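You operate a simulated robot arm through the tools that you are given. There is no shell and no other tool. Be economical: measure what you need, move in short steps, check, and stop when the job is done.

The job below is to be done with a simulated robot arm. You get a single attempt, and the scene is never put back.

Task
Lid the tall jar, then push it into the niche; cups on the tray. Set down upright: green cup, yellow cup.
Where things are to end (x, y in the base frame): tall glass jar within 35 mm of [610, 0].

It is judged by the outcome, as a careful person would: the job done as asked, and still so three seconds after it is handed in. It fails if anything else is knocked over, pushed out of place, dropped, spilled or broken. A push-on lid holds only when it is set on centred and level and pressed home; a screw cap is set on level and turned clockwise until tight.

Robot
A 6-joint arm with a two-finger parallel gripper, fixed in place. Base frame: the origin is at the foot of the arm, x ahead of it, y to its left, z up. Lengths are in mm, angles in degrees, forces in N, time in s.
With the tool pointing down near the work surface it reaches from about 240 to 660 mm from the base axis. Its first joint turns from -66.0 to 66.0 degrees. Payload 2.9 kg.
The tool frame sits at the grasp point between the pads (the TCP): z along the fingers, y along the line on which they close. The tips reach 30 mm beyond it. The gripper opens to 110 mm. The fingers are 20 mm wide and 10 mm thick; the gripper's body (48 by 112 mm) begins 55 mm behind the TCP.
Orientation is told as [roll, pitch, yaw] about the base's x, y, z axes, in that order, counted from this pose: with the fingers straight down and closing along the base's y, the tool's x points along the base's -x, its y along +y and its z along -z.

Tools
- The arm moves only by the tool drive_tool. Its argument "rows" is one flat list of numbers, 7 for each row, row after row: the shift along the tool's x, y, z in mm, then the turn, a rotation vector about the tool's x, y, z in degrees, then the finger opening in mm, from 0 to 110. In form: [x, y, z, wx, wy, wz, gripper, x, y, z, wx, wy, wz, gripper, ...]. A call has 1 to 12 rows; each row shifts and turns the commanded pose from where the row before left it, along the tool's axes as they then stand. A row lasts 0.2 s, in which the tool goes at most 50 mm and 8.6 degrees; a call with a longer step from one row to the next is refused whole, and so is a gripper value outside its range. A pose out of reach is approached as far as the arm can. The call stops where the force on the tool passes 40 N (or 10 N more than at its start, if that is more) or the arm is blocked; 0.2 s more then pass. The fingers move at their own pace (about 108 mm/s each) and stop on an object; they squeeze with about 33 N. The grip force told is the motor's: it shows also when the fingers shut on nothing. Time passes only in rows, and 0.2 s behind the last, so rows that do not move let the fingers close. It gives the time, the measured TCP pose, the force on the tool (base axes), the opening and the grip force at its end, in the units of the frame above (readings bear some noise), with the torque about the TCP (base axes, N m) and any sound that the robot's microphone picked up, and new pictures: "pictures" is both (left out), scene, wrist or none.
- Cameras (640 x 400 px; columns grow to the right, rows downward): "scene" is fixed at [87.8, 437, 1397.4]; the picture's right is [-0.68, -0.73, 0.00], its down [-0.33, 0.31, -0.89] and it looks along [0.66, -0.61, -0.45] (base axes); focal length 295 px, centre (320, 200). "wrist" rides on the gripper at [72, 17, -103] in the tool frame; the picture's right is [-0.23, 0.97, 0.00], its down [-0.76, -0.18, -0.62] and it looks along [-0.61, -0.14, 0.78] (tool axes); focal length 222 px, centre (320, 200). There is no depth. A picture from a camera that has moved, and an enlarged one, comes with that camera's place and axes in the base frame and with its lens.
- enlarge(camera, box): a new picture of the part [left, top, right, bottom] of that camera's present view, enlarged. The clock stands still meanwhile.
- close_job(): hands the job in; it is judged then, once.

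Work in short steps. Places have to be worked out from the pictures, the camera data and where the tool is seen: move nearer, look again, correct. Check each grasp and each placing, and mend what went wrong. You have 120 turns and 200 pictures in all, those below and enlarged ones among them. Open the gripper and draw the arm clear of the work before you hand the job in, unless the task says otherwise; then end with one line.

The tools are called as name(argument=value, ...) on one line, values as JSON. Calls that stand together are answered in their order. drive_tool: Moves the arm, as the interface text tells. Its arguments: {"type":"object","properties":{"rows":{"type":"array","items":{"type":"number"}},"pictures":{"type":"string","enum":["both","scene","wrist","none"]}},"required":["rows"]} The other tools are called the same way: enlarge (camera, box) takes an enlarged picture of a part of a camera's view; close_job () hands the job in.

At the start:

```text
t: 0.0
tool_pos: [353.1, -102.0, 1266.7]
tcp_rot: [0.0, 0.0, 0.0]
contact_force: [0.2, 0.6, 0.1]
ft_torque: [0.0, 0.01, 0.01]
width: 110.1
grasp_force: 0.0
```

scene: 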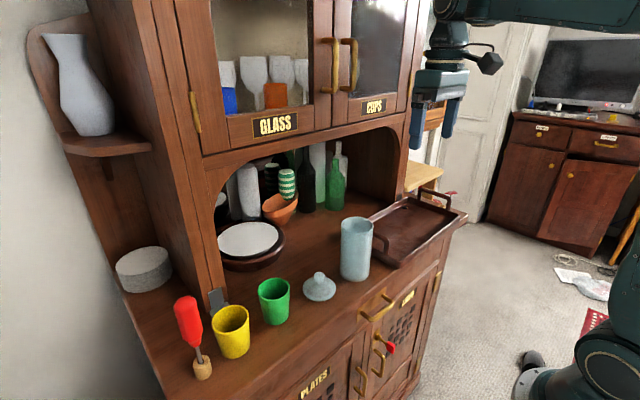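
wrist: 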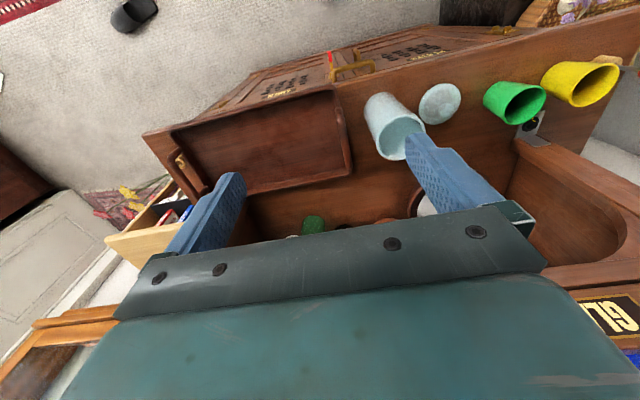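

I'll look closely at the work objects and the niche before moving.

enlarge(camera="scene", box=[160, 200, 480, 400])

enlarge(camera="scene", box=[180, 100, 500, 300])

enlarge(camera="wrist", box=[320, 30, 640, 230])

```text
2.00 times, centred on (320, 300) of scene
camera zoom: at [87.8, 437.0, 1397.4], right [-0.68, -0.73, 0.0], down [-0.33, 0.31, -0.89], along [0.66, -0.61, -0.45], focal length 590 px, centre (320, 0)
```

zoom: 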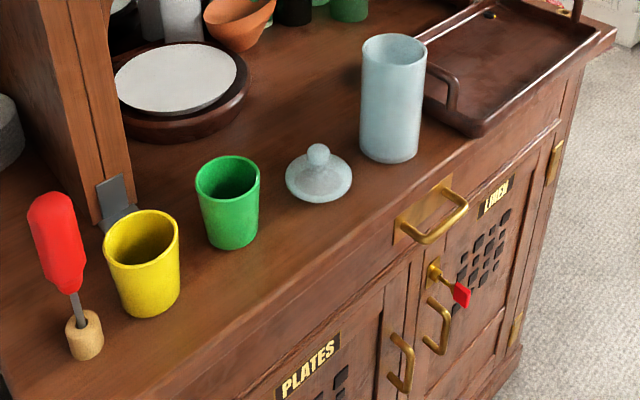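

```text
2.00 times, centred on (340, 200) of scene
camera zoom: at [87.8, 437.0, 1397.4], right [-0.68, -0.73, 0.0], down [-0.33, 0.31, -0.89], along [0.66, -0.61, -0.45], focal length 590 px, centre (280, 200)
```

zoom: 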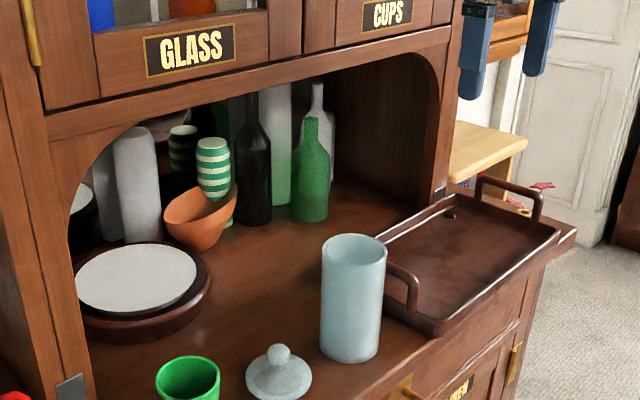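

```text
2.00 times, centred on (480, 130) of wrist
camera zoom: at [280.4, -86.4, 1368.7], right [0.23, 0.97, 0.0], down [0.76, -0.18, 0.62], along [0.61, -0.14, -0.78], focal length 444 px, centre (0, 340)
```

zoom: 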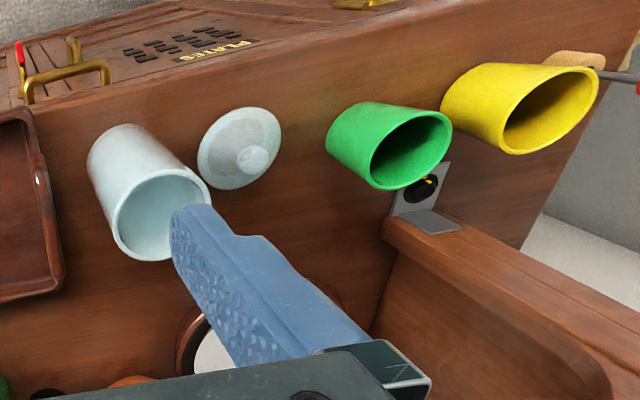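

Estimates: jar at about (441, 2) with its rim at z≈1055, lid knob (451, 105, 963), green cup (457, 214), yellow cup (450, 307), counter z≈920, niche front x≈575. I'll move above the lid and look again.

drive_tool(rows=[-14, 29.6, 21, 0, 0, 0, 110, -14, 29.6, 21, 0, 0, 0, 110, -14, 29.6, 21, 0, 0, 0, 110, -14, 29.6, 21, 0, 0, 0, 110, -14, 29.6, 21, 0, 0, 0, 110, -14, 29.6, 21, 0, 0, 0, 80, -14, 29.6, 21, 0, 0, 0, 60])

```text
t: 1.6
tool_pos: [450.3, 106.3, 1119.4]
tcp_rot: [0.0, 0.0, 0.0]
contact_force: [0.3, -0.2, -0.2]
ft_torque: [-0.03, 0.0, 0.03]
width: 59.9
grasp_force: 0.0
camera wrist: at [377.6, 122.6, 1221.8], right [0.23, 0.97, 0.0], down [0.76, -0.18, 0.62], along [0.61, -0.14, -0.78], focal length 222 px, centre (320, 200)
```

scene: 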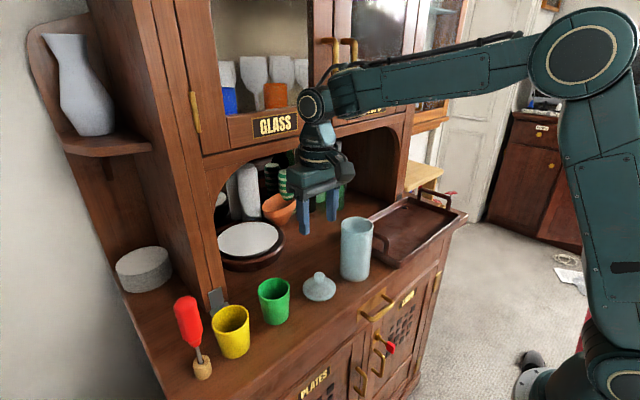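
wrist: 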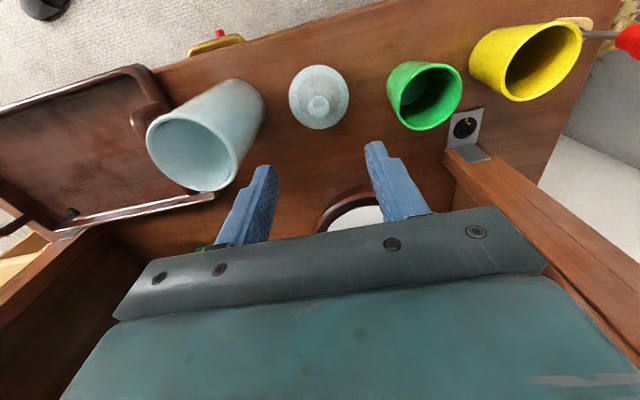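

The lid is at about (450, 105) in this view too. I'll zoom in to judge the knob and disc.

enlarge(camera="scene", box=[280, 250, 360, 310])

enlarge(camera="wrist", box=[130, 40, 370, 200])

```text
6.67 times, centred on (320, 280) of scene
camera zoom: at [87.8, 437.0, 1397.4], right [-0.68, -0.73, 0.0], down [-0.33, 0.31, -0.89], along [0.66, -0.61, -0.45], focal length 1967 px, centre (320, -333)
```

zoom: 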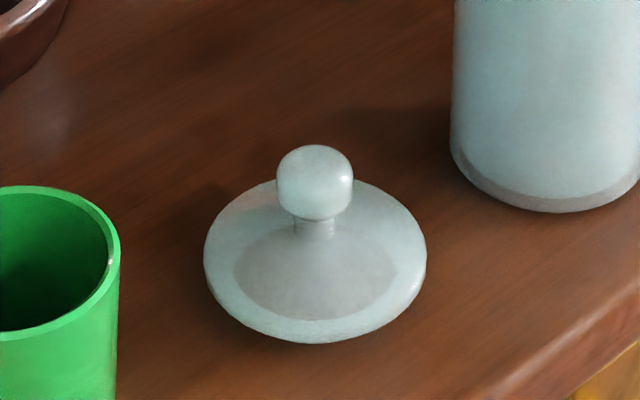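

```text
2.50 times, centred on (250, 120) of wrist
camera zoom: at [377.6, 122.6, 1221.8], right [0.23, 0.97, 0.0], down [0.76, -0.18, 0.62], along [0.61, -0.14, -0.78], focal length 555 px, centre (495, 400)
```

zoom: 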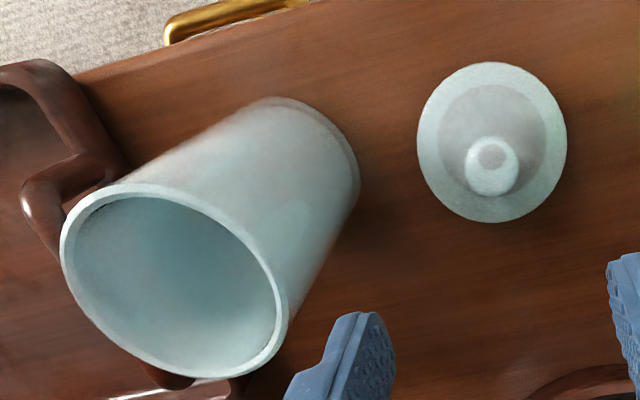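

Knob is 24 mm wide with its centre at z≈962, and the disc top is at ≈933. I'll go down to TCP z≈973 with the fingers astride the knob.

drive_tool(rows=[0, -1, 40, 0, 0, 0, 55, 0, 0, 40, 0, 0, 0, 55, 0, 0, 36, 0, 0, 0, 55, 0, 0, 20, 0, 0, 0, 55, 0, 0, 10, 0, 0, 0, 55])

enlarge(camera="wrist", box=[200, 40, 440, 190])

enlarge(camera="scene", box=[270, 230, 370, 310])

```text
t: 2.8
tool_pos: [452.4, 104.4, 972.1]
tcp_rot: [0.0, 0.1, 0.0]
contact_force: [-0.8, 0.4, -0.3]
ft_torque: [0.02, 0.0, 0.0]
width: 55.0
grasp_force: 0.0
camera wrist: at [378.8, 120.2, 1075.4], right [0.23, 0.97, 0.0], down [0.76, -0.18, 0.62], along [0.61, -0.14, -0.78], focal length 222 px, centre (320, 200)
```

scene: 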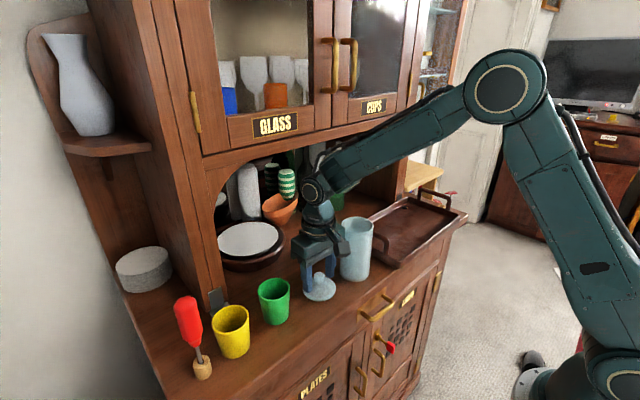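
wrist: 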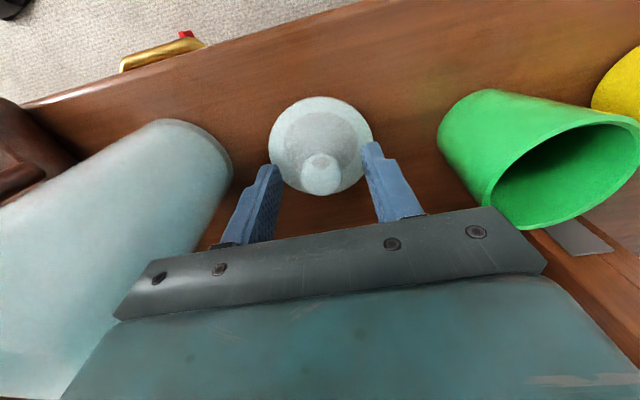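

```text
2.67 times, centred on (320, 115) of wrist
camera zoom: at [378.8, 120.2, 1075.4], right [0.23, 0.97, 0.0], down [0.76, -0.18, 0.62], along [0.61, -0.14, -0.78], focal length 592 px, centre (320, 427)
```

zoom: 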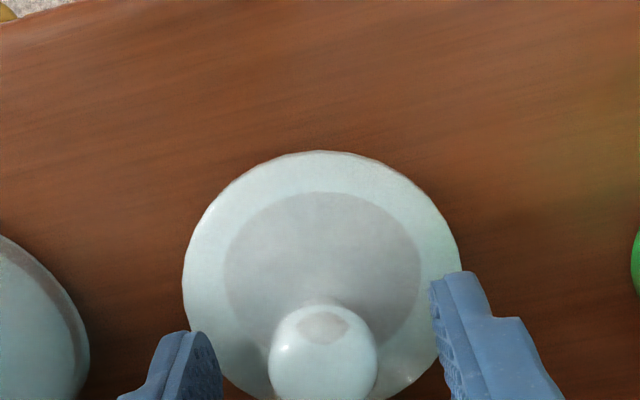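

```text
5.00 times, centred on (320, 270) of scene
camera zoom: at [87.8, 437.0, 1397.4], right [-0.68, -0.73, 0.0], down [-0.33, 0.31, -0.89], along [0.66, -0.61, -0.45], focal length 1475 px, centre (320, -150)
```

zoom: 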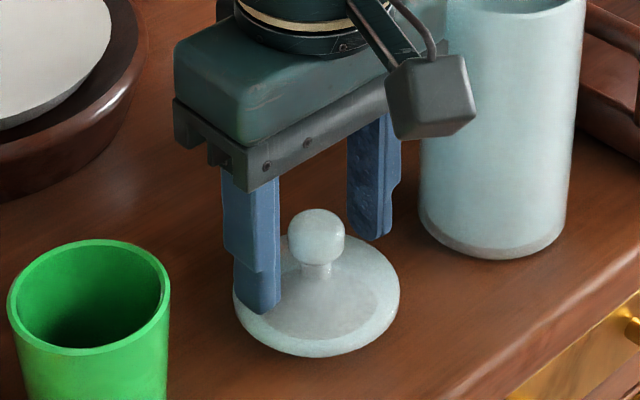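

Knob sits between the fingers at about (449, 105). I'll centre in x and close.

drive_tool(rows=[2, 0, 0, 0, 0, 0, 55, 0, 0, 0, 0, 0, 0, 15, 0, 0, 0, 0, 0, 0, 15, 0, 0, 0, 0, 0, 0, 15], pictures="none")

enlarge(camera="wrist", box=[200, 40, 440, 190])

```text
t: 3.8
tool_pos: [451.4, 103.6, 974.7]
tcp_rot: [0.0, 0.0, -0.1]
contact_force: [1.4, 0.7, 0.9]
ft_torque: [0.09, 0.02, 0.03]
width: 23.8
grasp_force: 33.0
```

```text
2.67 times, centred on (320, 115) of wrist
camera zoom: at [377.3, 120.3, 1076.1], right [0.23, 0.97, 0.0], down [0.76, -0.18, 0.62], along [0.61, -0.14, -0.78], focal length 592 px, centre (320, 427)
```

zoom: 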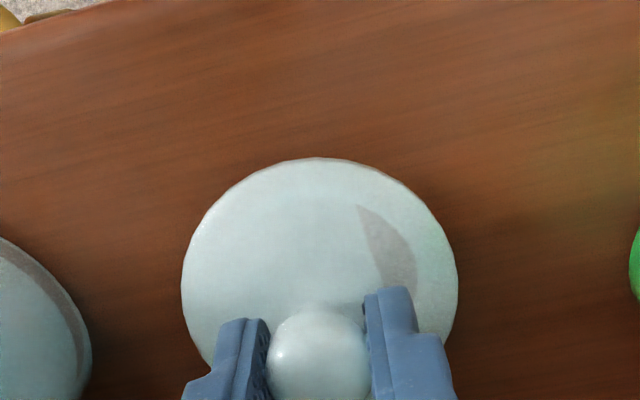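

Holding the knob (23.8 mm). Lifting straight up to clear the jar.

drive_tool(rows=[0, 0, -10, 0, 0, 0, 15, 0, 0, -40, 0, 0, 0, 15, 0, 0, -40, 0, 0, 0, 15, 0, 0, -40, 0, 0, 0, 15, 0, 0, -40, 0, 0, 0, 15, 0, 0, -20, 0, 0, 0, 15])

enlarge(camera="scene", box=[260, 170, 420, 290])

enlarge(camera="wrist", box=[120, 40, 440, 240])

```text
t: 5.2
tool_pos: [449.2, 103.7, 1162.5]
tcp_rot: [0.0, 0.0, 0.0]
contact_force: [-0.1, -0.4, -0.3]
ft_torque: [0.0, 0.01, -0.02]
width: 15.1
grasp_force: 0.1
camera wrist: at [375.4, 120.4, 1264.7], right [0.23, 0.97, 0.0], down [0.76, -0.18, 0.62], along [0.61, -0.14, -0.78], focal length 222 px, centre (320, 200)
```

scene: 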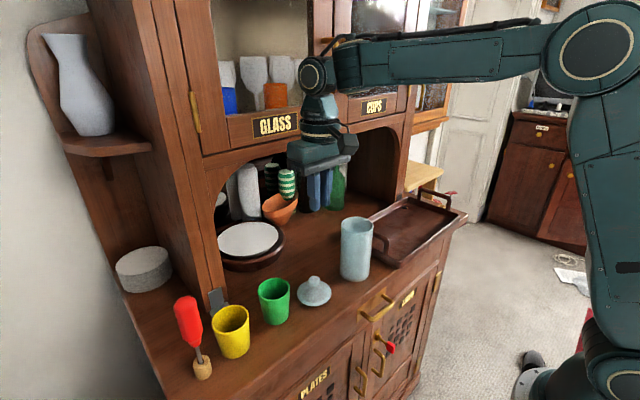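
wrist: 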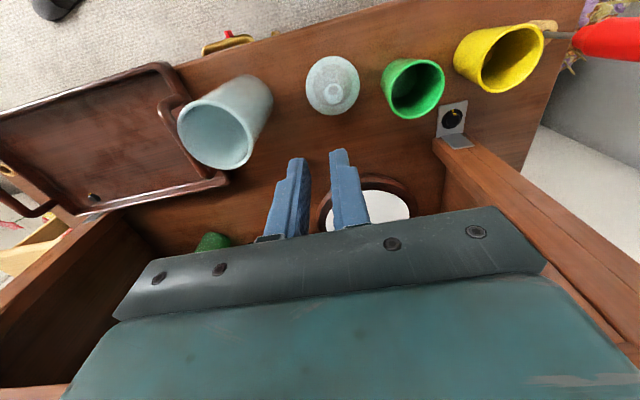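

```text
3.33 times, centred on (340, 230) of scene
camera zoom: at [87.8, 437.0, 1397.4], right [-0.68, -0.73, 0.0], down [-0.33, 0.31, -0.89], along [0.66, -0.61, -0.45], focal length 983 px, centre (253, 100)
```

zoom: 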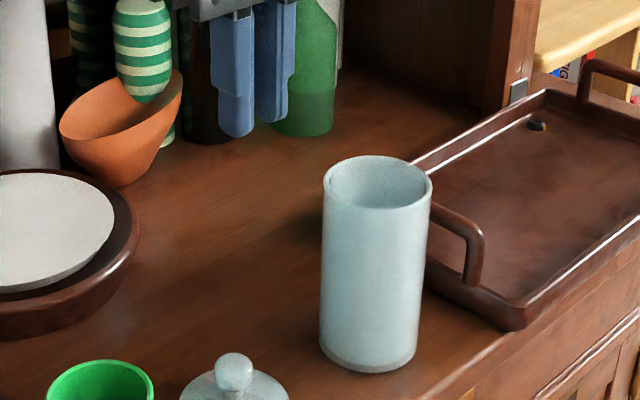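

```text
2.00 times, centred on (280, 140) of wrist
camera zoom: at [375.4, 120.4, 1264.7], right [0.23, 0.97, 0.0], down [0.76, -0.18, 0.62], along [0.61, -0.14, -0.78], focal length 444 px, centre (400, 320)
```

zoom: 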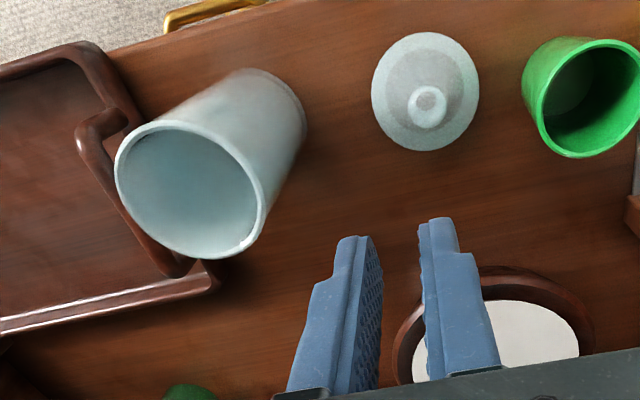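

The knob slipped out during the lift. The lid is back on the counter, upright, at about (447, 122). I'll grip deeper and lift slowly this time. First I'll descend to just above it and check.

drive_tool(rows=[0.6, 10, 30, 0, 0, 0, 55, 0, 8.7, 40, 0, 0, 0, 55, 0, 0, 40, 0, 0, 0, 55, 0, 0, 40, 0, 0, 0, 55, 0, 0, 25, 0, 0, 0, 55], pictures="none")

enlarge(camera="wrist", box=[200, 40, 440, 190])

enlarge(camera="scene", box=[270, 230, 370, 310])

```text
t: 6.4
tool_pos: [448.0, 119.1, 987.7]
tcp_rot: [0.1, -0.1, 0.0]
contact_force: [-0.2, 1.2, -0.1]
ft_torque: [0.02, 0.01, 0.01]
width: 55.0
grasp_force: 0.2
```

```text
2.67 times, centred on (320, 115) of wrist
camera zoom: at [375.0, 135.2, 1089.4], right [0.23, 0.97, 0.0], down [0.76, -0.18, 0.62], along [0.61, -0.14, -0.78], focal length 592 px, centre (320, 427)
```

zoom: 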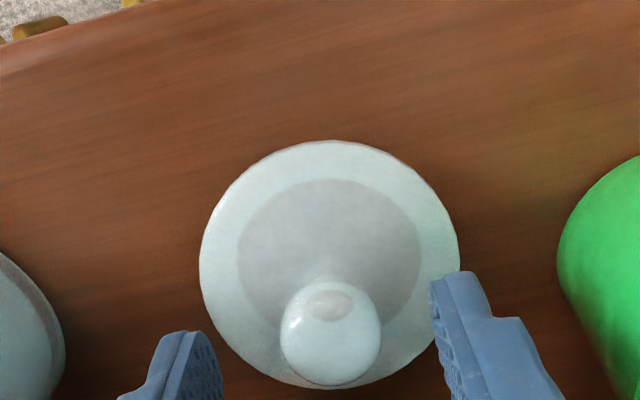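

```text
5.00 times, centred on (320, 270) of scene
camera zoom: at [87.8, 437.0, 1397.4], right [-0.68, -0.73, 0.0], down [-0.33, 0.31, -0.89], along [0.66, -0.61, -0.45], focal length 1475 px, centre (320, -150)
```

zoom: 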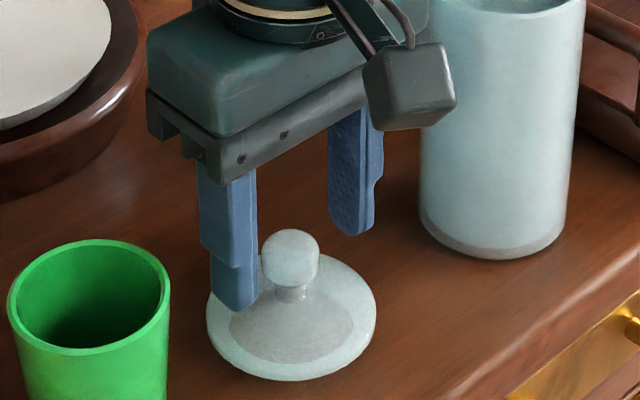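

Offset is 3 mm in y. I'll correct it, narrow the fingers and descend close to the disc.

drive_tool(rows=[0, 3, 0, 0, 0, 0, 36, 0, 0, 0, 0, 0, 0, 36, 0, 0, 8, 0, 0, 0, 36, 0, 0, 6, 0, 0, 0, 36, 0, 0, 3, 0, 0, 0, 36], pictures="none")

enlarge(camera="scene", box=[280, 240, 360, 300])

```text
t: 7.6
tool_pos: [449.3, 123.5, 970.3]
tcp_rot: [0.0, 0.0, 0.0]
contact_force: [-0.2, -0.2, 0.0]
ft_torque: [0.0, 0.02, -0.02]
width: 36.0
grasp_force: 0.1
```

```text
6.67 times, centred on (320, 270) of scene
camera zoom: at [87.8, 437.0, 1397.4], right [-0.68, -0.73, 0.0], down [-0.33, 0.31, -0.89], along [0.66, -0.61, -0.45], focal length 1967 px, centre (320, -267)
```

zoom: 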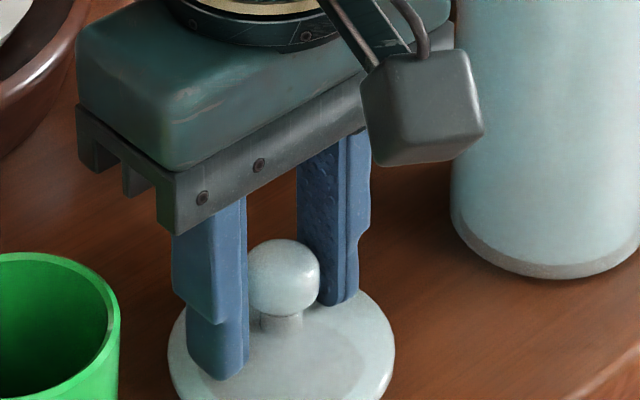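

No contact yet. Continuing down gently until the tips touch the disc.

drive_tool(rows=[0, 0, 3, 0, 0, 0, 36, 0, 0, 2, 0, 0, 0, 36], pictures="none")

```text
t: 8.2
tool_pos: [448.4, 124.5, 968.3]
tcp_rot: [0.1, -0.2, 0.0]
contact_force: [-10.7, -5.1, 39.6]
ft_torque: [-0.41, 0.39, -0.12]
width: 36.0
grasp_force: 0.0
```

Contact with the disc. I'll back off 3 mm and close on the knob.

drive_tool(rows=[0, 0, -3, 0, 0, 0, 36, 0, 0, 0, 0, 0, 0, 36, 0, 0, 0, 0, 0, 0, 10, 0, 0, 0, 0, 0, 0, 10, 0, 0, 0, 0, 0, 0, 10, 0, 0, 0, 0, 0, 0, 10], pictures="none")

enlarge(camera="scene", box=[280, 240, 360, 300])

enlarge(camera="wrist", box=[240, 80, 400, 180])

```text
t: 9.6
tool_pos: [449.4, 124.6, 969.1]
tcp_rot: [0.0, -0.1, 0.1]
contact_force: [5.0, -2.0, 19.2]
ft_torque: [-0.26, -0.2, 0.1]
width: 23.8
grasp_force: 33.4
```

```text
6.67 times, centred on (320, 270) of scene
camera zoom: at [87.7, 436.9, 1397.5], right [-0.68, -0.73, 0.0], down [-0.33, 0.31, -0.89], along [0.66, -0.61, -0.45], focal length 1967 px, centre (320, -267)
```

zoom: 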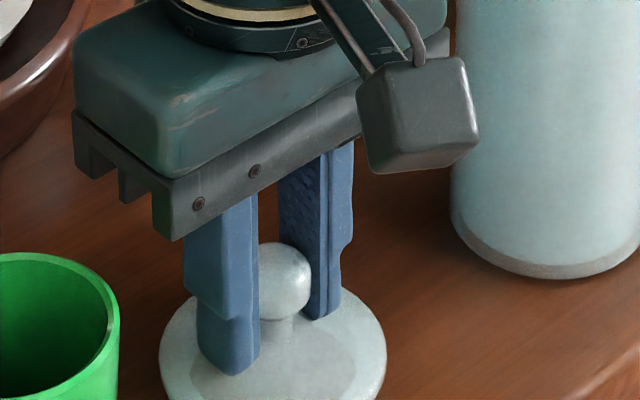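

```text
4.00 times, centred on (320, 130) of wrist
camera zoom: at [376.1, 141.0, 1071.0], right [0.23, 0.97, 0.0], down [0.76, -0.18, 0.62], along [0.61, -0.14, -0.78], focal length 888 px, centre (320, 480)
```

zoom: 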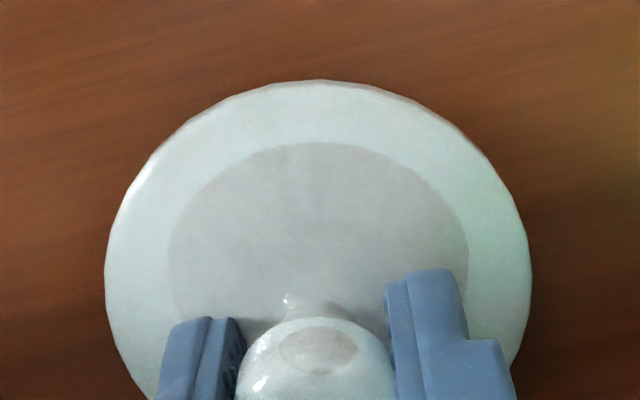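

The scene view shows the knob about 4–5 mm toward −x of the finger centre. I'll reopen, shift, raise slightly and regrip.

drive_tool(rows=[0, 0, 0, 0, 0, 0, 36, 0, 0, -1.5, 0, 0, 0, 36, 4.5, 0, 0, 0, 0, 0, 36, 0, 0, 0, 0, 0, 0, 10, 0, 0, 0, 0, 0, 0, 10, 0, 0, 0, 0, 0, 0, 10, 0, 0, 0, 0, 0, 0, 10], pictures="none")

enlarge(camera="scene", box=[280, 240, 360, 300])

```text
t: 11.2
tool_pos: [443.5, 125.4, 969.8]
tcp_rot: [-0.1, 0.0, 0.0]
contact_force: [-0.2, 0.5, 0.4]
ft_torque: [-0.01, 0.01, -0.01]
width: 23.6
grasp_force: 33.1
```

```text
6.67 times, centred on (320, 270) of scene
camera zoom: at [87.8, 437.0, 1397.4], right [-0.68, -0.73, 0.0], down [-0.33, 0.31, -0.89], along [0.66, -0.61, -0.45], focal length 1967 px, centre (320, -267)
```

zoom: 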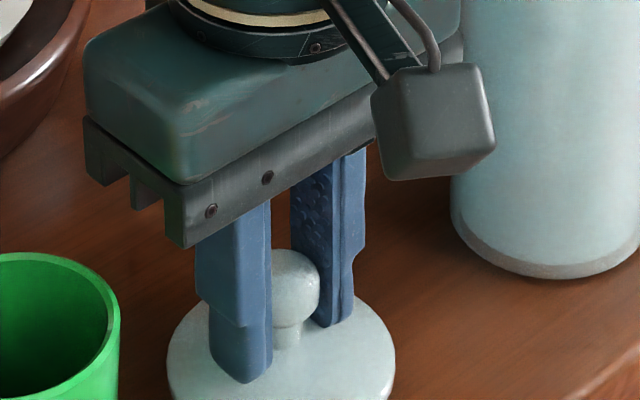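

Better centred, and there is no side force. Lifting slowly.

drive_tool(rows=[0, 0, -2, 0, 0, 0, 10, 0, 0, -4, 0, 0, 0, 10, 0, 0, -6, 0, 0, 0, 10, 0, 0, -8, 0, 0, 0, 10, 0, 0, -8, 0, 0, 0, 10], pictures="scene")

```text
t: 12.4
tool_pos: [444.1, 124.2, 999.3]
tcp_rot: [-0.1, 0.0, 0.0]
contact_force: [-0.4, -0.2, 0.4]
ft_torque: [0.0, 0.01, -0.04]
width: 23.3
grasp_force: 32.7
```

scene: 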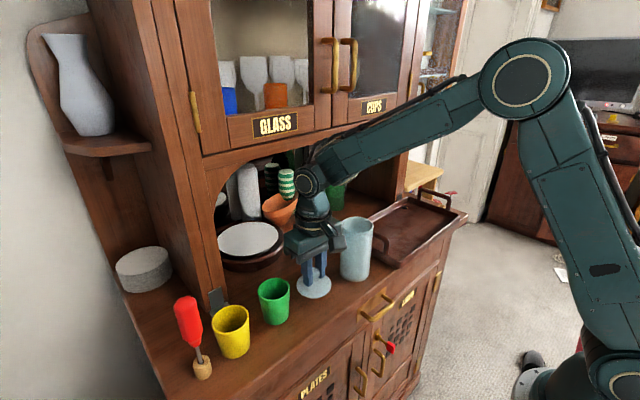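

The reading shows it still gripped. Checking that the lid came up with it.

enlarge(camera="scene", box=[270, 235, 350, 305])

enlarge(camera="wrist", box=[200, 40, 440, 190])

```text
5.71 times, centred on (310, 270) of scene
camera zoom: at [87.8, 437.0, 1397.4], right [-0.68, -0.73, 0.0], down [-0.33, 0.31, -0.89], along [0.66, -0.61, -0.45], focal length 1686 px, centre (377, -200)
```

zoom: 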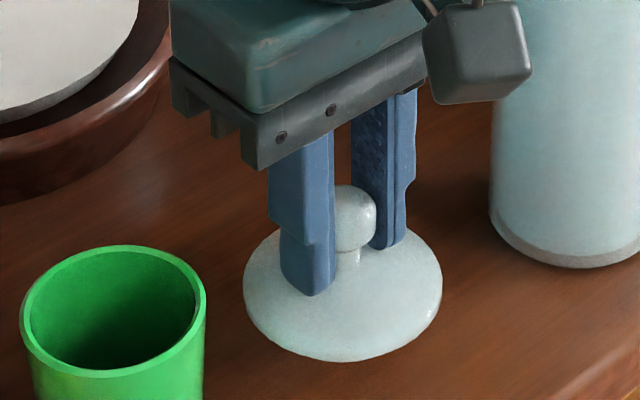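

```text
2.67 times, centred on (320, 115) of wrist
camera zoom: at [370.8, 141.1, 1100.9], right [0.23, 0.97, 0.0], down [0.76, -0.18, 0.62], along [0.61, -0.14, -0.78], focal length 592 px, centre (320, 427)
```

zoom: 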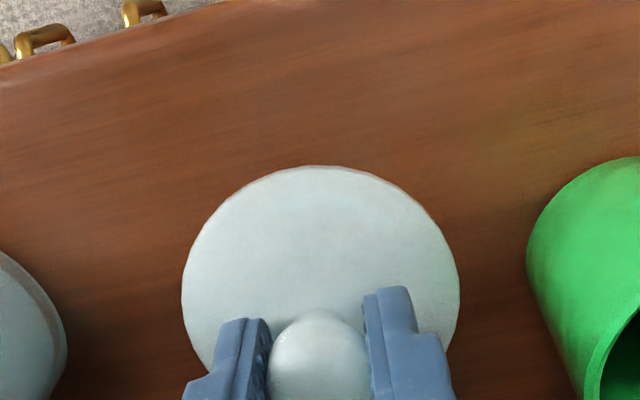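

Lid is up and looks level. Continuing the slow lift to TCP ≈1135.

drive_tool(rows=[0, 0, -10, 0, 0, 0, 10, 0, 0, -12, 0, 0, 0, 10, 0, 0, -12, 0, 0, 0, 10, 0, 0, -12, 0, 0, 0, 10, 0, 0, -12, 0, 0, 0, 10, 0, 0, -12, 0, 0, 0, 10, 0, 0, -12, 0, 0, 0, 10, 0, 0, -12, 0, 0, 0, 10, 0, 0, -12, 0, 0, 0, 10, 0, 0, -12, 0, 0, 0, 10, 0, 0, -12, 0, 0, 0, 10, 0, 0, -8, 0, 0, 0, 10])

enlarge(camera="scene", box=[270, 170, 430, 290])

enlarge(camera="wrist", box=[120, 40, 440, 240])

```text
t: 15.0
tool_pos: [444.4, 125.2, 1136.8]
tcp_rot: [-0.1, 0.2, 0.0]
contact_force: [-0.3, 0.2, -1.1]
ft_torque: [-0.05, 0.0, 0.01]
width: 22.3
grasp_force: 32.9
camera wrist: at [371.3, 141.1, 1239.8], right [0.23, 0.97, 0.0], down [0.76, -0.18, 0.62], along [0.61, -0.14, -0.78], focal length 222 px, centre (320, 200)
```

scene: 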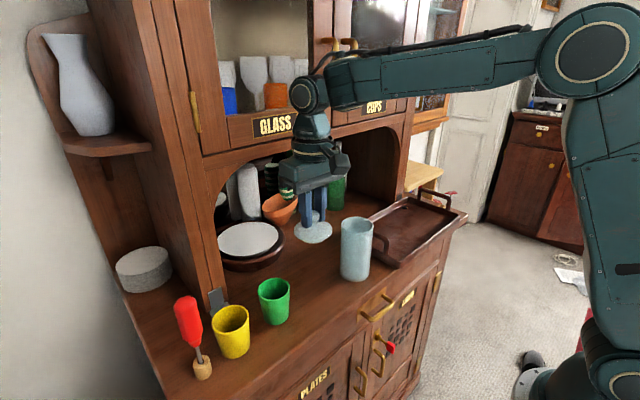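
wrist: 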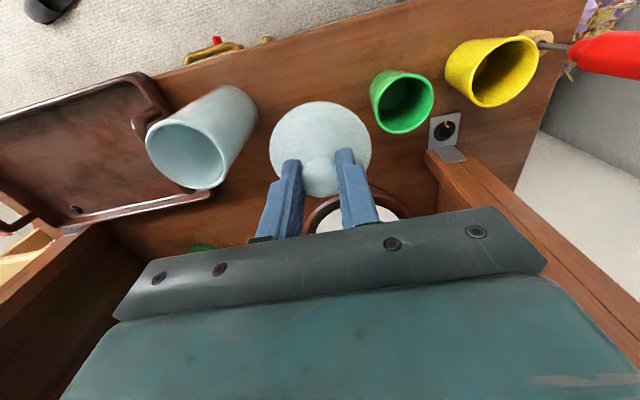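

```text
3.33 times, centred on (350, 230) of scene
camera zoom: at [87.8, 437.0, 1397.4], right [-0.68, -0.73, 0.0], down [-0.33, 0.31, -0.89], along [0.66, -0.61, -0.45], focal length 983 px, centre (220, 100)
```

zoom: 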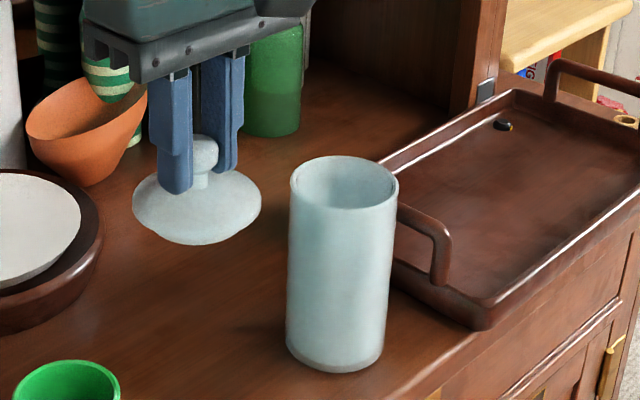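

```text
2.00 times, centred on (280, 140) of wrist
camera zoom: at [371.3, 141.1, 1239.8], right [0.23, 0.97, 0.0], down [0.76, -0.18, 0.62], along [0.61, -0.14, -0.78], focal length 444 px, centre (400, 320)
```

zoom: 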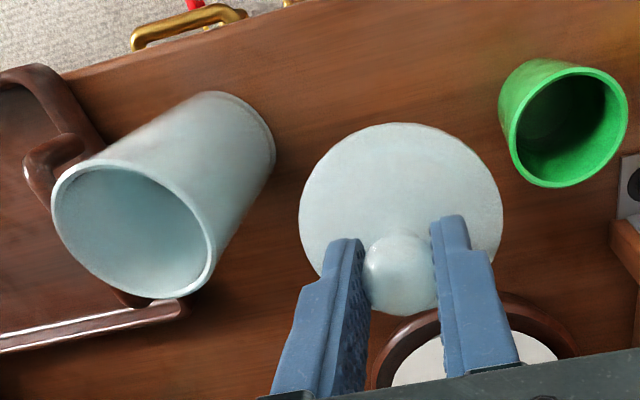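

The opening is creeping down (22.3 mm), so the knob is slipping slowly. I'll move to the jar at about (436.5, 1) straight away.

drive_tool(rows=[1, -18, 0, 0, 0, 0, 10, 1, -30, 0, 0, 0, 0, 10, 1, -32, 0, 0, 0, 0, 10, 1, -28, 0, 0, 0, 0, 10, 1, -15, 0, 0, 0, 0, 10])

enlarge(camera="scene", box=[300, 170, 420, 290])

enlarge(camera="wrist", box=[200, 40, 440, 190])

```text
t: 16.2
tool_pos: [437.1, 3.0, 1137.3]
tcp_rot: [0.0, -0.1, 0.0]
contact_force: [-0.3, -0.1, -1.0]
ft_torque: [-0.01, 0.01, 0.02]
width: 22.3
grasp_force: 33.3
camera wrist: at [364.0, 19.3, 1239.9], right [0.23, 0.97, 0.0], down [0.76, -0.18, 0.62], along [0.61, -0.14, -0.78], focal length 222 px, centre (320, 200)
```

scene: 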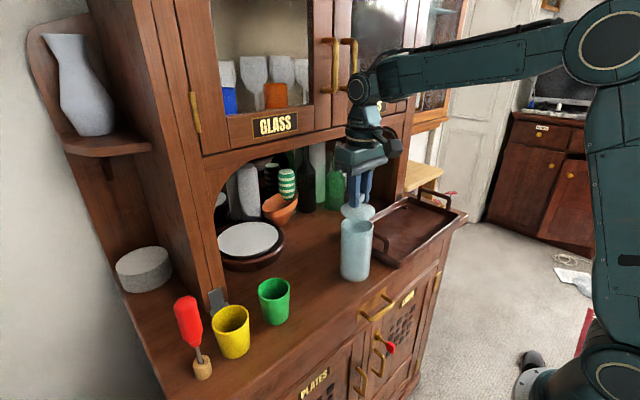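
wrist: 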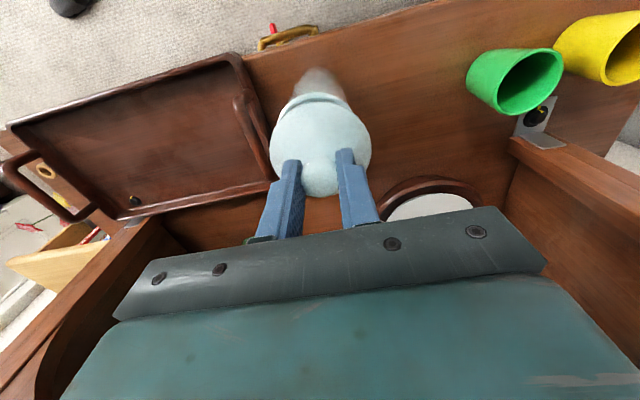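

```text
3.33 times, centred on (360, 230) of scene
camera zoom: at [87.8, 437.0, 1397.4], right [-0.68, -0.73, 0.0], down [-0.33, 0.31, -0.89], along [0.66, -0.61, -0.45], focal length 983 px, centre (187, 100)
```

zoom: 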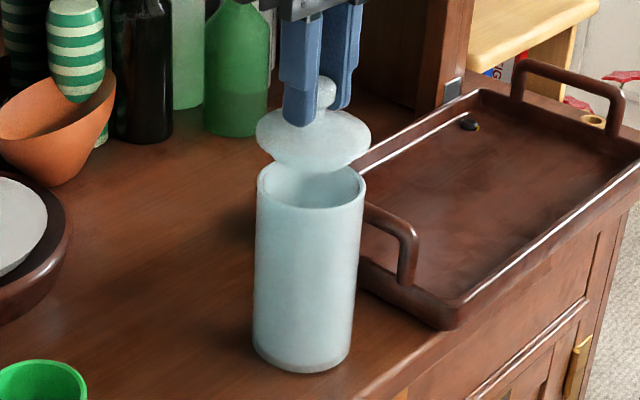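

```text
2.67 times, centred on (320, 115) of wrist
camera zoom: at [364.0, 19.3, 1239.9], right [0.23, 0.97, 0.0], down [0.76, -0.18, 0.62], along [0.61, -0.14, -0.78], focal length 592 px, centre (320, 427)
```

zoom: 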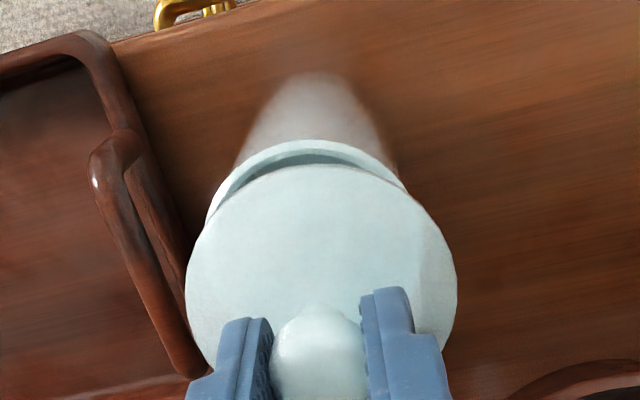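

The grip is stable now. I need an accurate look at alignment and tilt before lowering.

enlarge(camera="scene", box=[325, 185, 389, 225])

enlarge(camera="wrist", box=[256, 80, 384, 160])

```text
10.00 times, centred on (357, 205) of scene
camera zoom: at [87.8, 437.0, 1397.4], right [-0.68, -0.73, 0.0], down [-0.33, 0.31, -0.89], along [0.66, -0.61, -0.45], focal length 2950 px, centre (-50, 150)
```

zoom: 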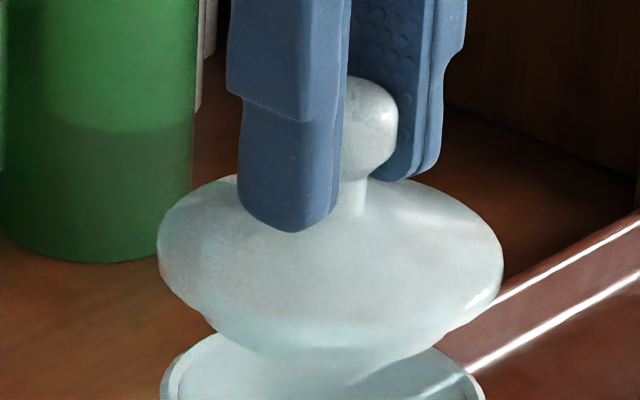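

```text
5.00 times, centred on (320, 120) of wrist
camera zoom: at [364.0, 19.3, 1239.9], right [0.23, 0.97, 0.0], down [0.76, -0.18, 0.62], along [0.61, -0.14, -0.78], focal length 1111 px, centre (320, 600)
```

zoom: 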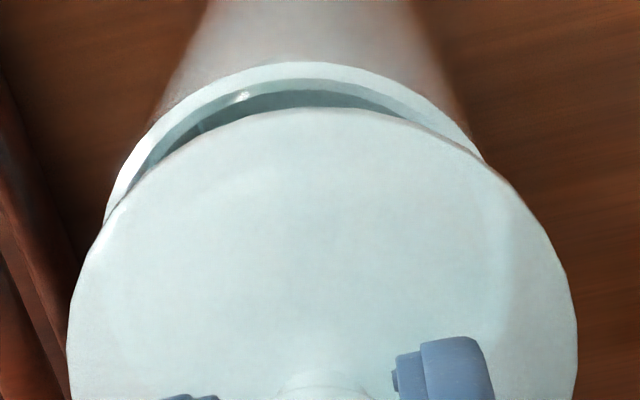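

The lid looks tilted about 4° with the −x side low, and offset about −4 mm in x from the jar. I'll level it with a small pitch, shift, lower 12 mm and look again.

drive_tool(rows=[-3, 0, 4, 0, 2, 0, 10, -3, 0, 8, 0, 2, 0, 10], pictures="none")

enlarge(camera="scene", box=[325, 190, 389, 230])

enlarge(camera="wrist", box=[240, 70, 400, 170])

```text
t: 16.8
tool_pos: [443.4, 3.3, 1125.3]
tcp_rot: [0.0, 4.0, 0.0]
contact_force: [-0.4, -0.7, 0.5]
ft_torque: [0.01, 0.0, 0.0]
width: 22.2
grasp_force: 32.7
```

```text
10.00 times, centred on (357, 210) of scene
camera zoom: at [87.8, 437.0, 1397.4], right [-0.68, -0.73, 0.0], down [-0.33, 0.31, -0.89], along [0.66, -0.61, -0.45], focal length 2950 px, centre (-50, 100)
```

zoom: 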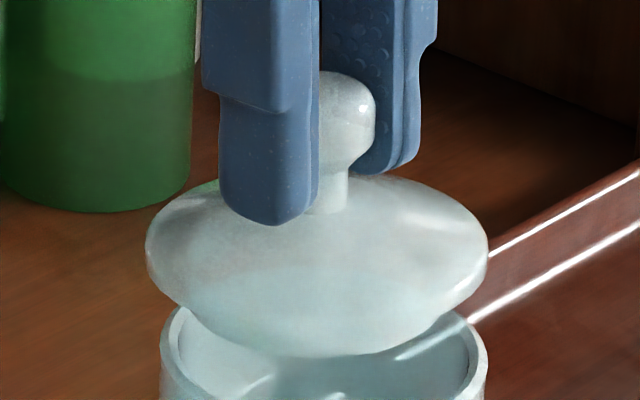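

```text
4.00 times, centred on (320, 120) of wrist
camera zoom: at [377.3, 19.5, 1232.6], right [0.23, 0.97, -0.02], down [0.8, -0.18, 0.57], along [0.55, -0.14, -0.82], focal length 888 px, centre (320, 520)
```

zoom: 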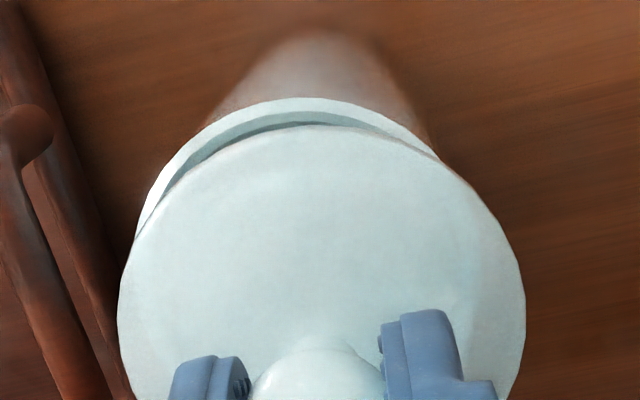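

Lid is now within a couple of mm of the jar axis. I'll take back 2° of pitch, nudge −2 in x and −2.5 in y, and lower 12 mm.

drive_tool(rows=[2, -2.5, 4, 0, -2, 0, 10, 0, 0, 8, 0, 0, 0, 10], pictures="none")

enlarge(camera="scene", box=[325, 195, 389, 235])

enlarge(camera="wrist", box=[240, 70, 400, 170])

```text
t: 17.4
tool_pos: [440.4, -0.0, 1113.1]
tcp_rot: [0.0, 2.0, 0.0]
contact_force: [0.2, 0.9, -0.4]
ft_torque: [-0.02, 0.0, -0.02]
width: 22.2
grasp_force: 32.8
```

```text
10.00 times, centred on (357, 215) of scene
camera zoom: at [87.8, 437.0, 1397.4], right [-0.68, -0.73, 0.0], down [-0.33, 0.31, -0.89], along [0.66, -0.61, -0.45], focal length 2950 px, centre (-50, 50)
```

zoom: 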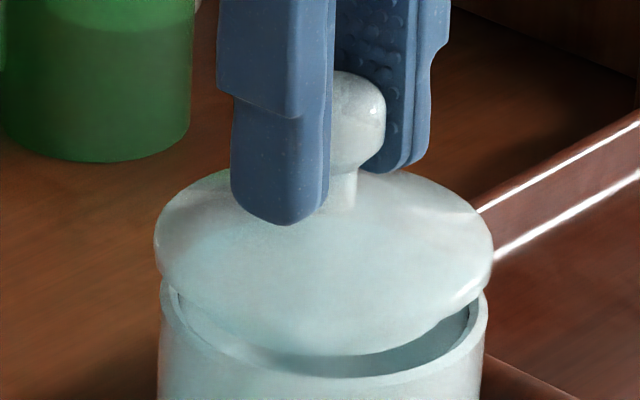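

```text
4.00 times, centred on (320, 120) of wrist
camera zoom: at [371.3, 16.8, 1217.8], right [0.23, 0.97, -0.01], down [0.78, -0.18, 0.6], along [0.58, -0.14, -0.8], focal length 888 px, centre (320, 520)
```

zoom: 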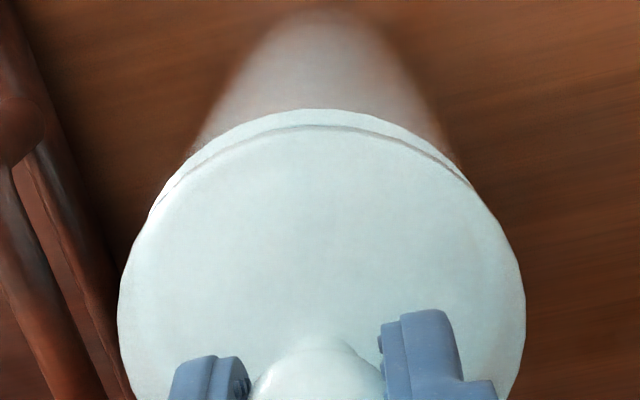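

Alignment now within about 1–2 mm by both cameras. Lowering further in small steps while watching the force.

drive_tool(rows=[-0.5, -0.7, 4, 0, 0, 0, 10, 0, 0, 4, 0, 0, 0, 10, 0, 0, 3, 0, 0, 0, 10], pictures="none")

enlarge(camera="scene", box=[325, 195, 389, 235])

enlarge(camera="wrist", box=[240, 70, 400, 170])

```text
t: 18.2
tool_pos: [443.3, -1.5, 1102.8]
tcp_rot: [0.0, 1.9, -0.1]
contact_force: [0.3, 2.1, 0.6]
ft_torque: [0.25, -0.25, 0.03]
width: 22.1
grasp_force: 33.4
```

```text
10.00 times, centred on (357, 215) of scene
camera zoom: at [87.8, 437.0, 1397.4], right [-0.68, -0.73, 0.0], down [-0.33, 0.31, -0.89], along [0.66, -0.61, -0.45], focal length 2950 px, centre (-50, 50)
```

zoom: 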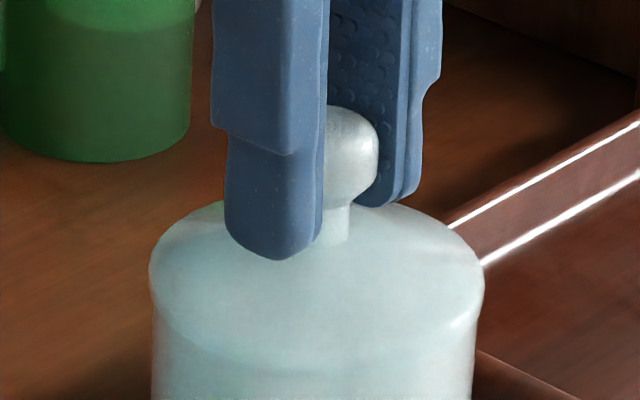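

```text
4.00 times, centred on (320, 120) of wrist
camera zoom: at [373.5, 15.3, 1207.8], right [0.23, 0.97, -0.01], down [0.78, -0.18, 0.6], along [0.58, -0.14, -0.8], focal length 888 px, centre (320, 520)
```

zoom: 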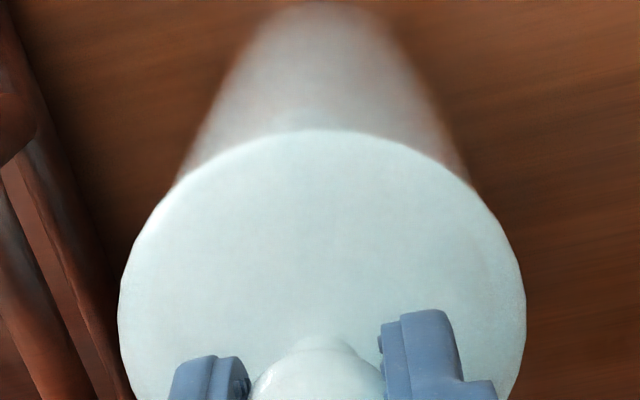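

The plug has entered the jar mouth and shifted the jar about 1 mm. Now pressing down in small steps.

drive_tool(rows=[0, 0, 2, 0, 0, 0, 10, 0, 0, 2, 0, 0, 0, 10, 0, 0, 2, 0, 0, 0, 10, 0, 0, 2, 0, 0, 0, 10], pictures="none")

enlarge(camera="scene", box=[325, 195, 389, 235])

```text
t: 19.0
tool_pos: [443.6, -2.6, 1100.9]
tcp_rot: [0.1, 1.6, 0.0]
contact_force: [-3.1, 0.9, 5.1]
ft_torque: [0.18, 0.29, 0.0]
width: 22.1
grasp_force: 33.0
stopped in row 3: the force on the tool passed its limit at 44 N (the readings are from after the stop); the commanded pose is now the measured one
```

```text
10.00 times, centred on (357, 215) of scene
camera zoom: at [87.6, 437.0, 1397.4], right [-0.68, -0.73, 0.0], down [-0.33, 0.31, -0.89], along [0.66, -0.61, -0.45], focal length 2950 px, centre (-50, 50)
```

zoom: 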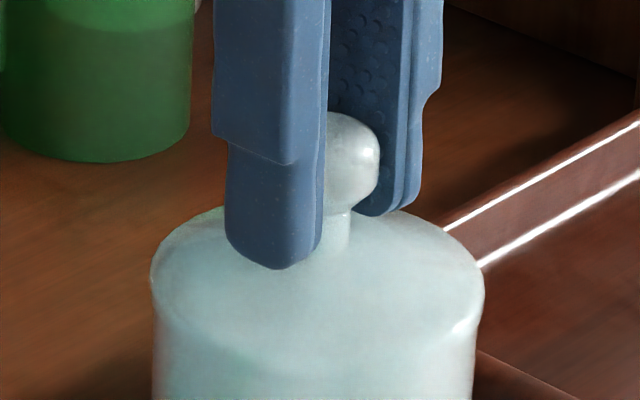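

Force reached 44 N. Checking whether the lid is seated all round.

enlarge(camera="scene", box=[331, 210, 379, 240])

enlarge(camera="wrist", box=[256, 80, 384, 160])

```text
13.33 times, centred on (355, 225) of scene
camera zoom: at [87.6, 437.0, 1397.4], right [-0.68, -0.73, 0.0], down [-0.33, 0.31, -0.89], along [0.66, -0.61, -0.45], focal length 3933 px, centre (-147, -133)
```

zoom: 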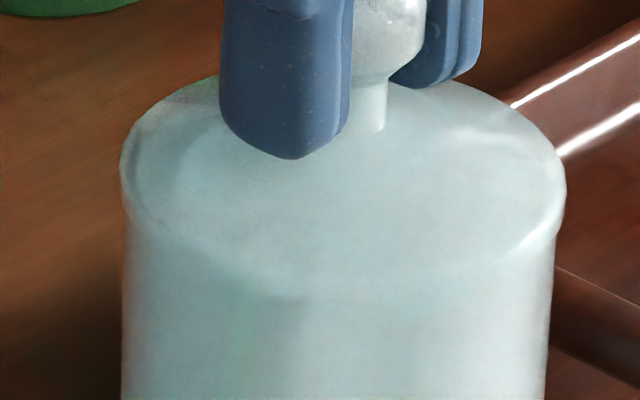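

```text
5.00 times, centred on (320, 120) of wrist
camera zoom: at [372.8, 15.0, 1205.1], right [0.23, 0.97, -0.01], down [0.78, -0.18, 0.6], along [0.58, -0.14, -0.8], focal length 1111 px, centre (320, 600)
```

zoom: 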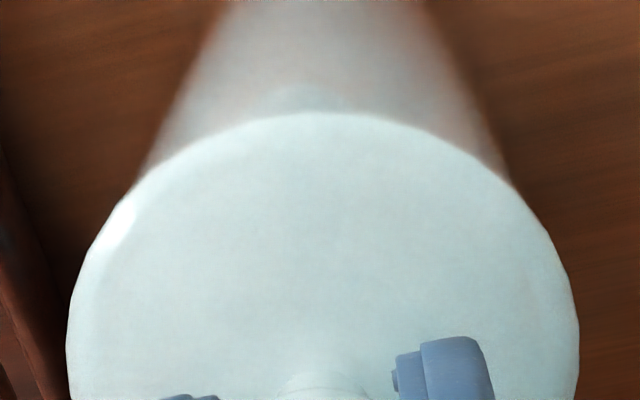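

It looks seated. To be sure, I'll release the knob, level the tool, and press the disc evenly with both tips.

drive_tool(rows=[0, 0, 0, 0, 0, 0, 32, 0, 0, -4, 0, -1.6, 0, 32, 0, 0, 0, 0, 0, 0, 32, 0, 0, 0, 0, 0, 0, 32])

enlarge(camera="scene", box=[325, 200, 389, 240])

enlarge(camera="wrist", box=[240, 70, 400, 170])

```text
t: 20.0
tool_pos: [444.6, -2.0, 1104.3]
tcp_rot: [0.0, 0.0, -0.1]
contact_force: [0.1, 1.0, -0.8]
ft_torque: [-0.04, -0.02, 0.0]
width: 32.0
grasp_force: 0.0
camera wrist: at [370.7, 13.8, 1206.8], right [0.23, 0.97, 0.0], down [0.76, -0.18, 0.62], along [0.61, -0.14, -0.78], focal length 222 px, centre (320, 200)
```

scene: 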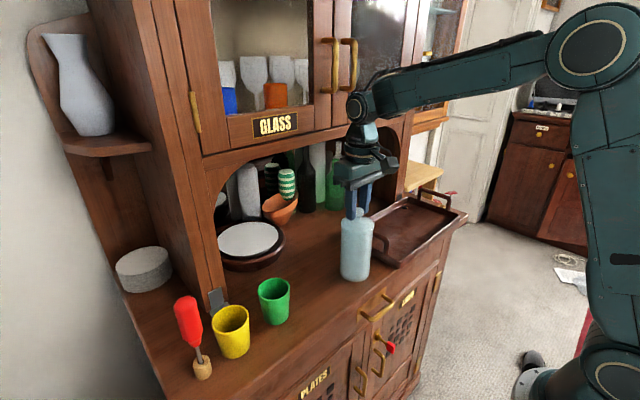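
wrist: 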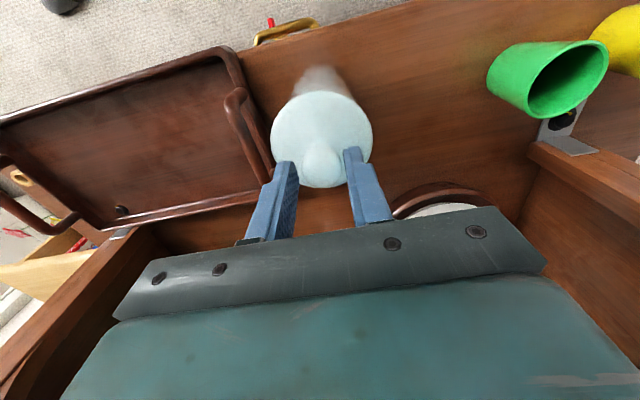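

```text
10.00 times, centred on (357, 220) of scene
camera zoom: at [87.8, 437.0, 1397.4], right [-0.68, -0.73, 0.0], down [-0.33, 0.31, -0.89], along [0.66, -0.61, -0.45], focal length 2950 px, centre (-50, 0)
```

zoom: 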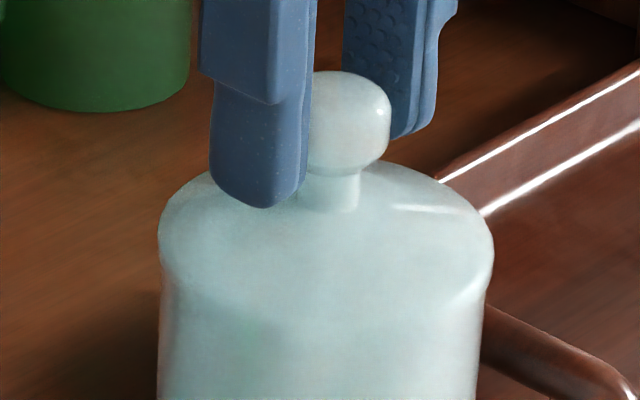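

```text
4.00 times, centred on (320, 120) of wrist
camera zoom: at [370.7, 13.8, 1206.8], right [0.23, 0.97, 0.0], down [0.76, -0.18, 0.62], along [0.61, -0.14, -0.78], focal length 888 px, centre (320, 520)
```

zoom: 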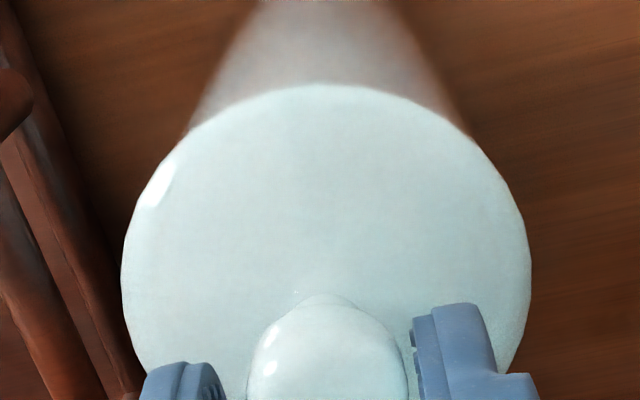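

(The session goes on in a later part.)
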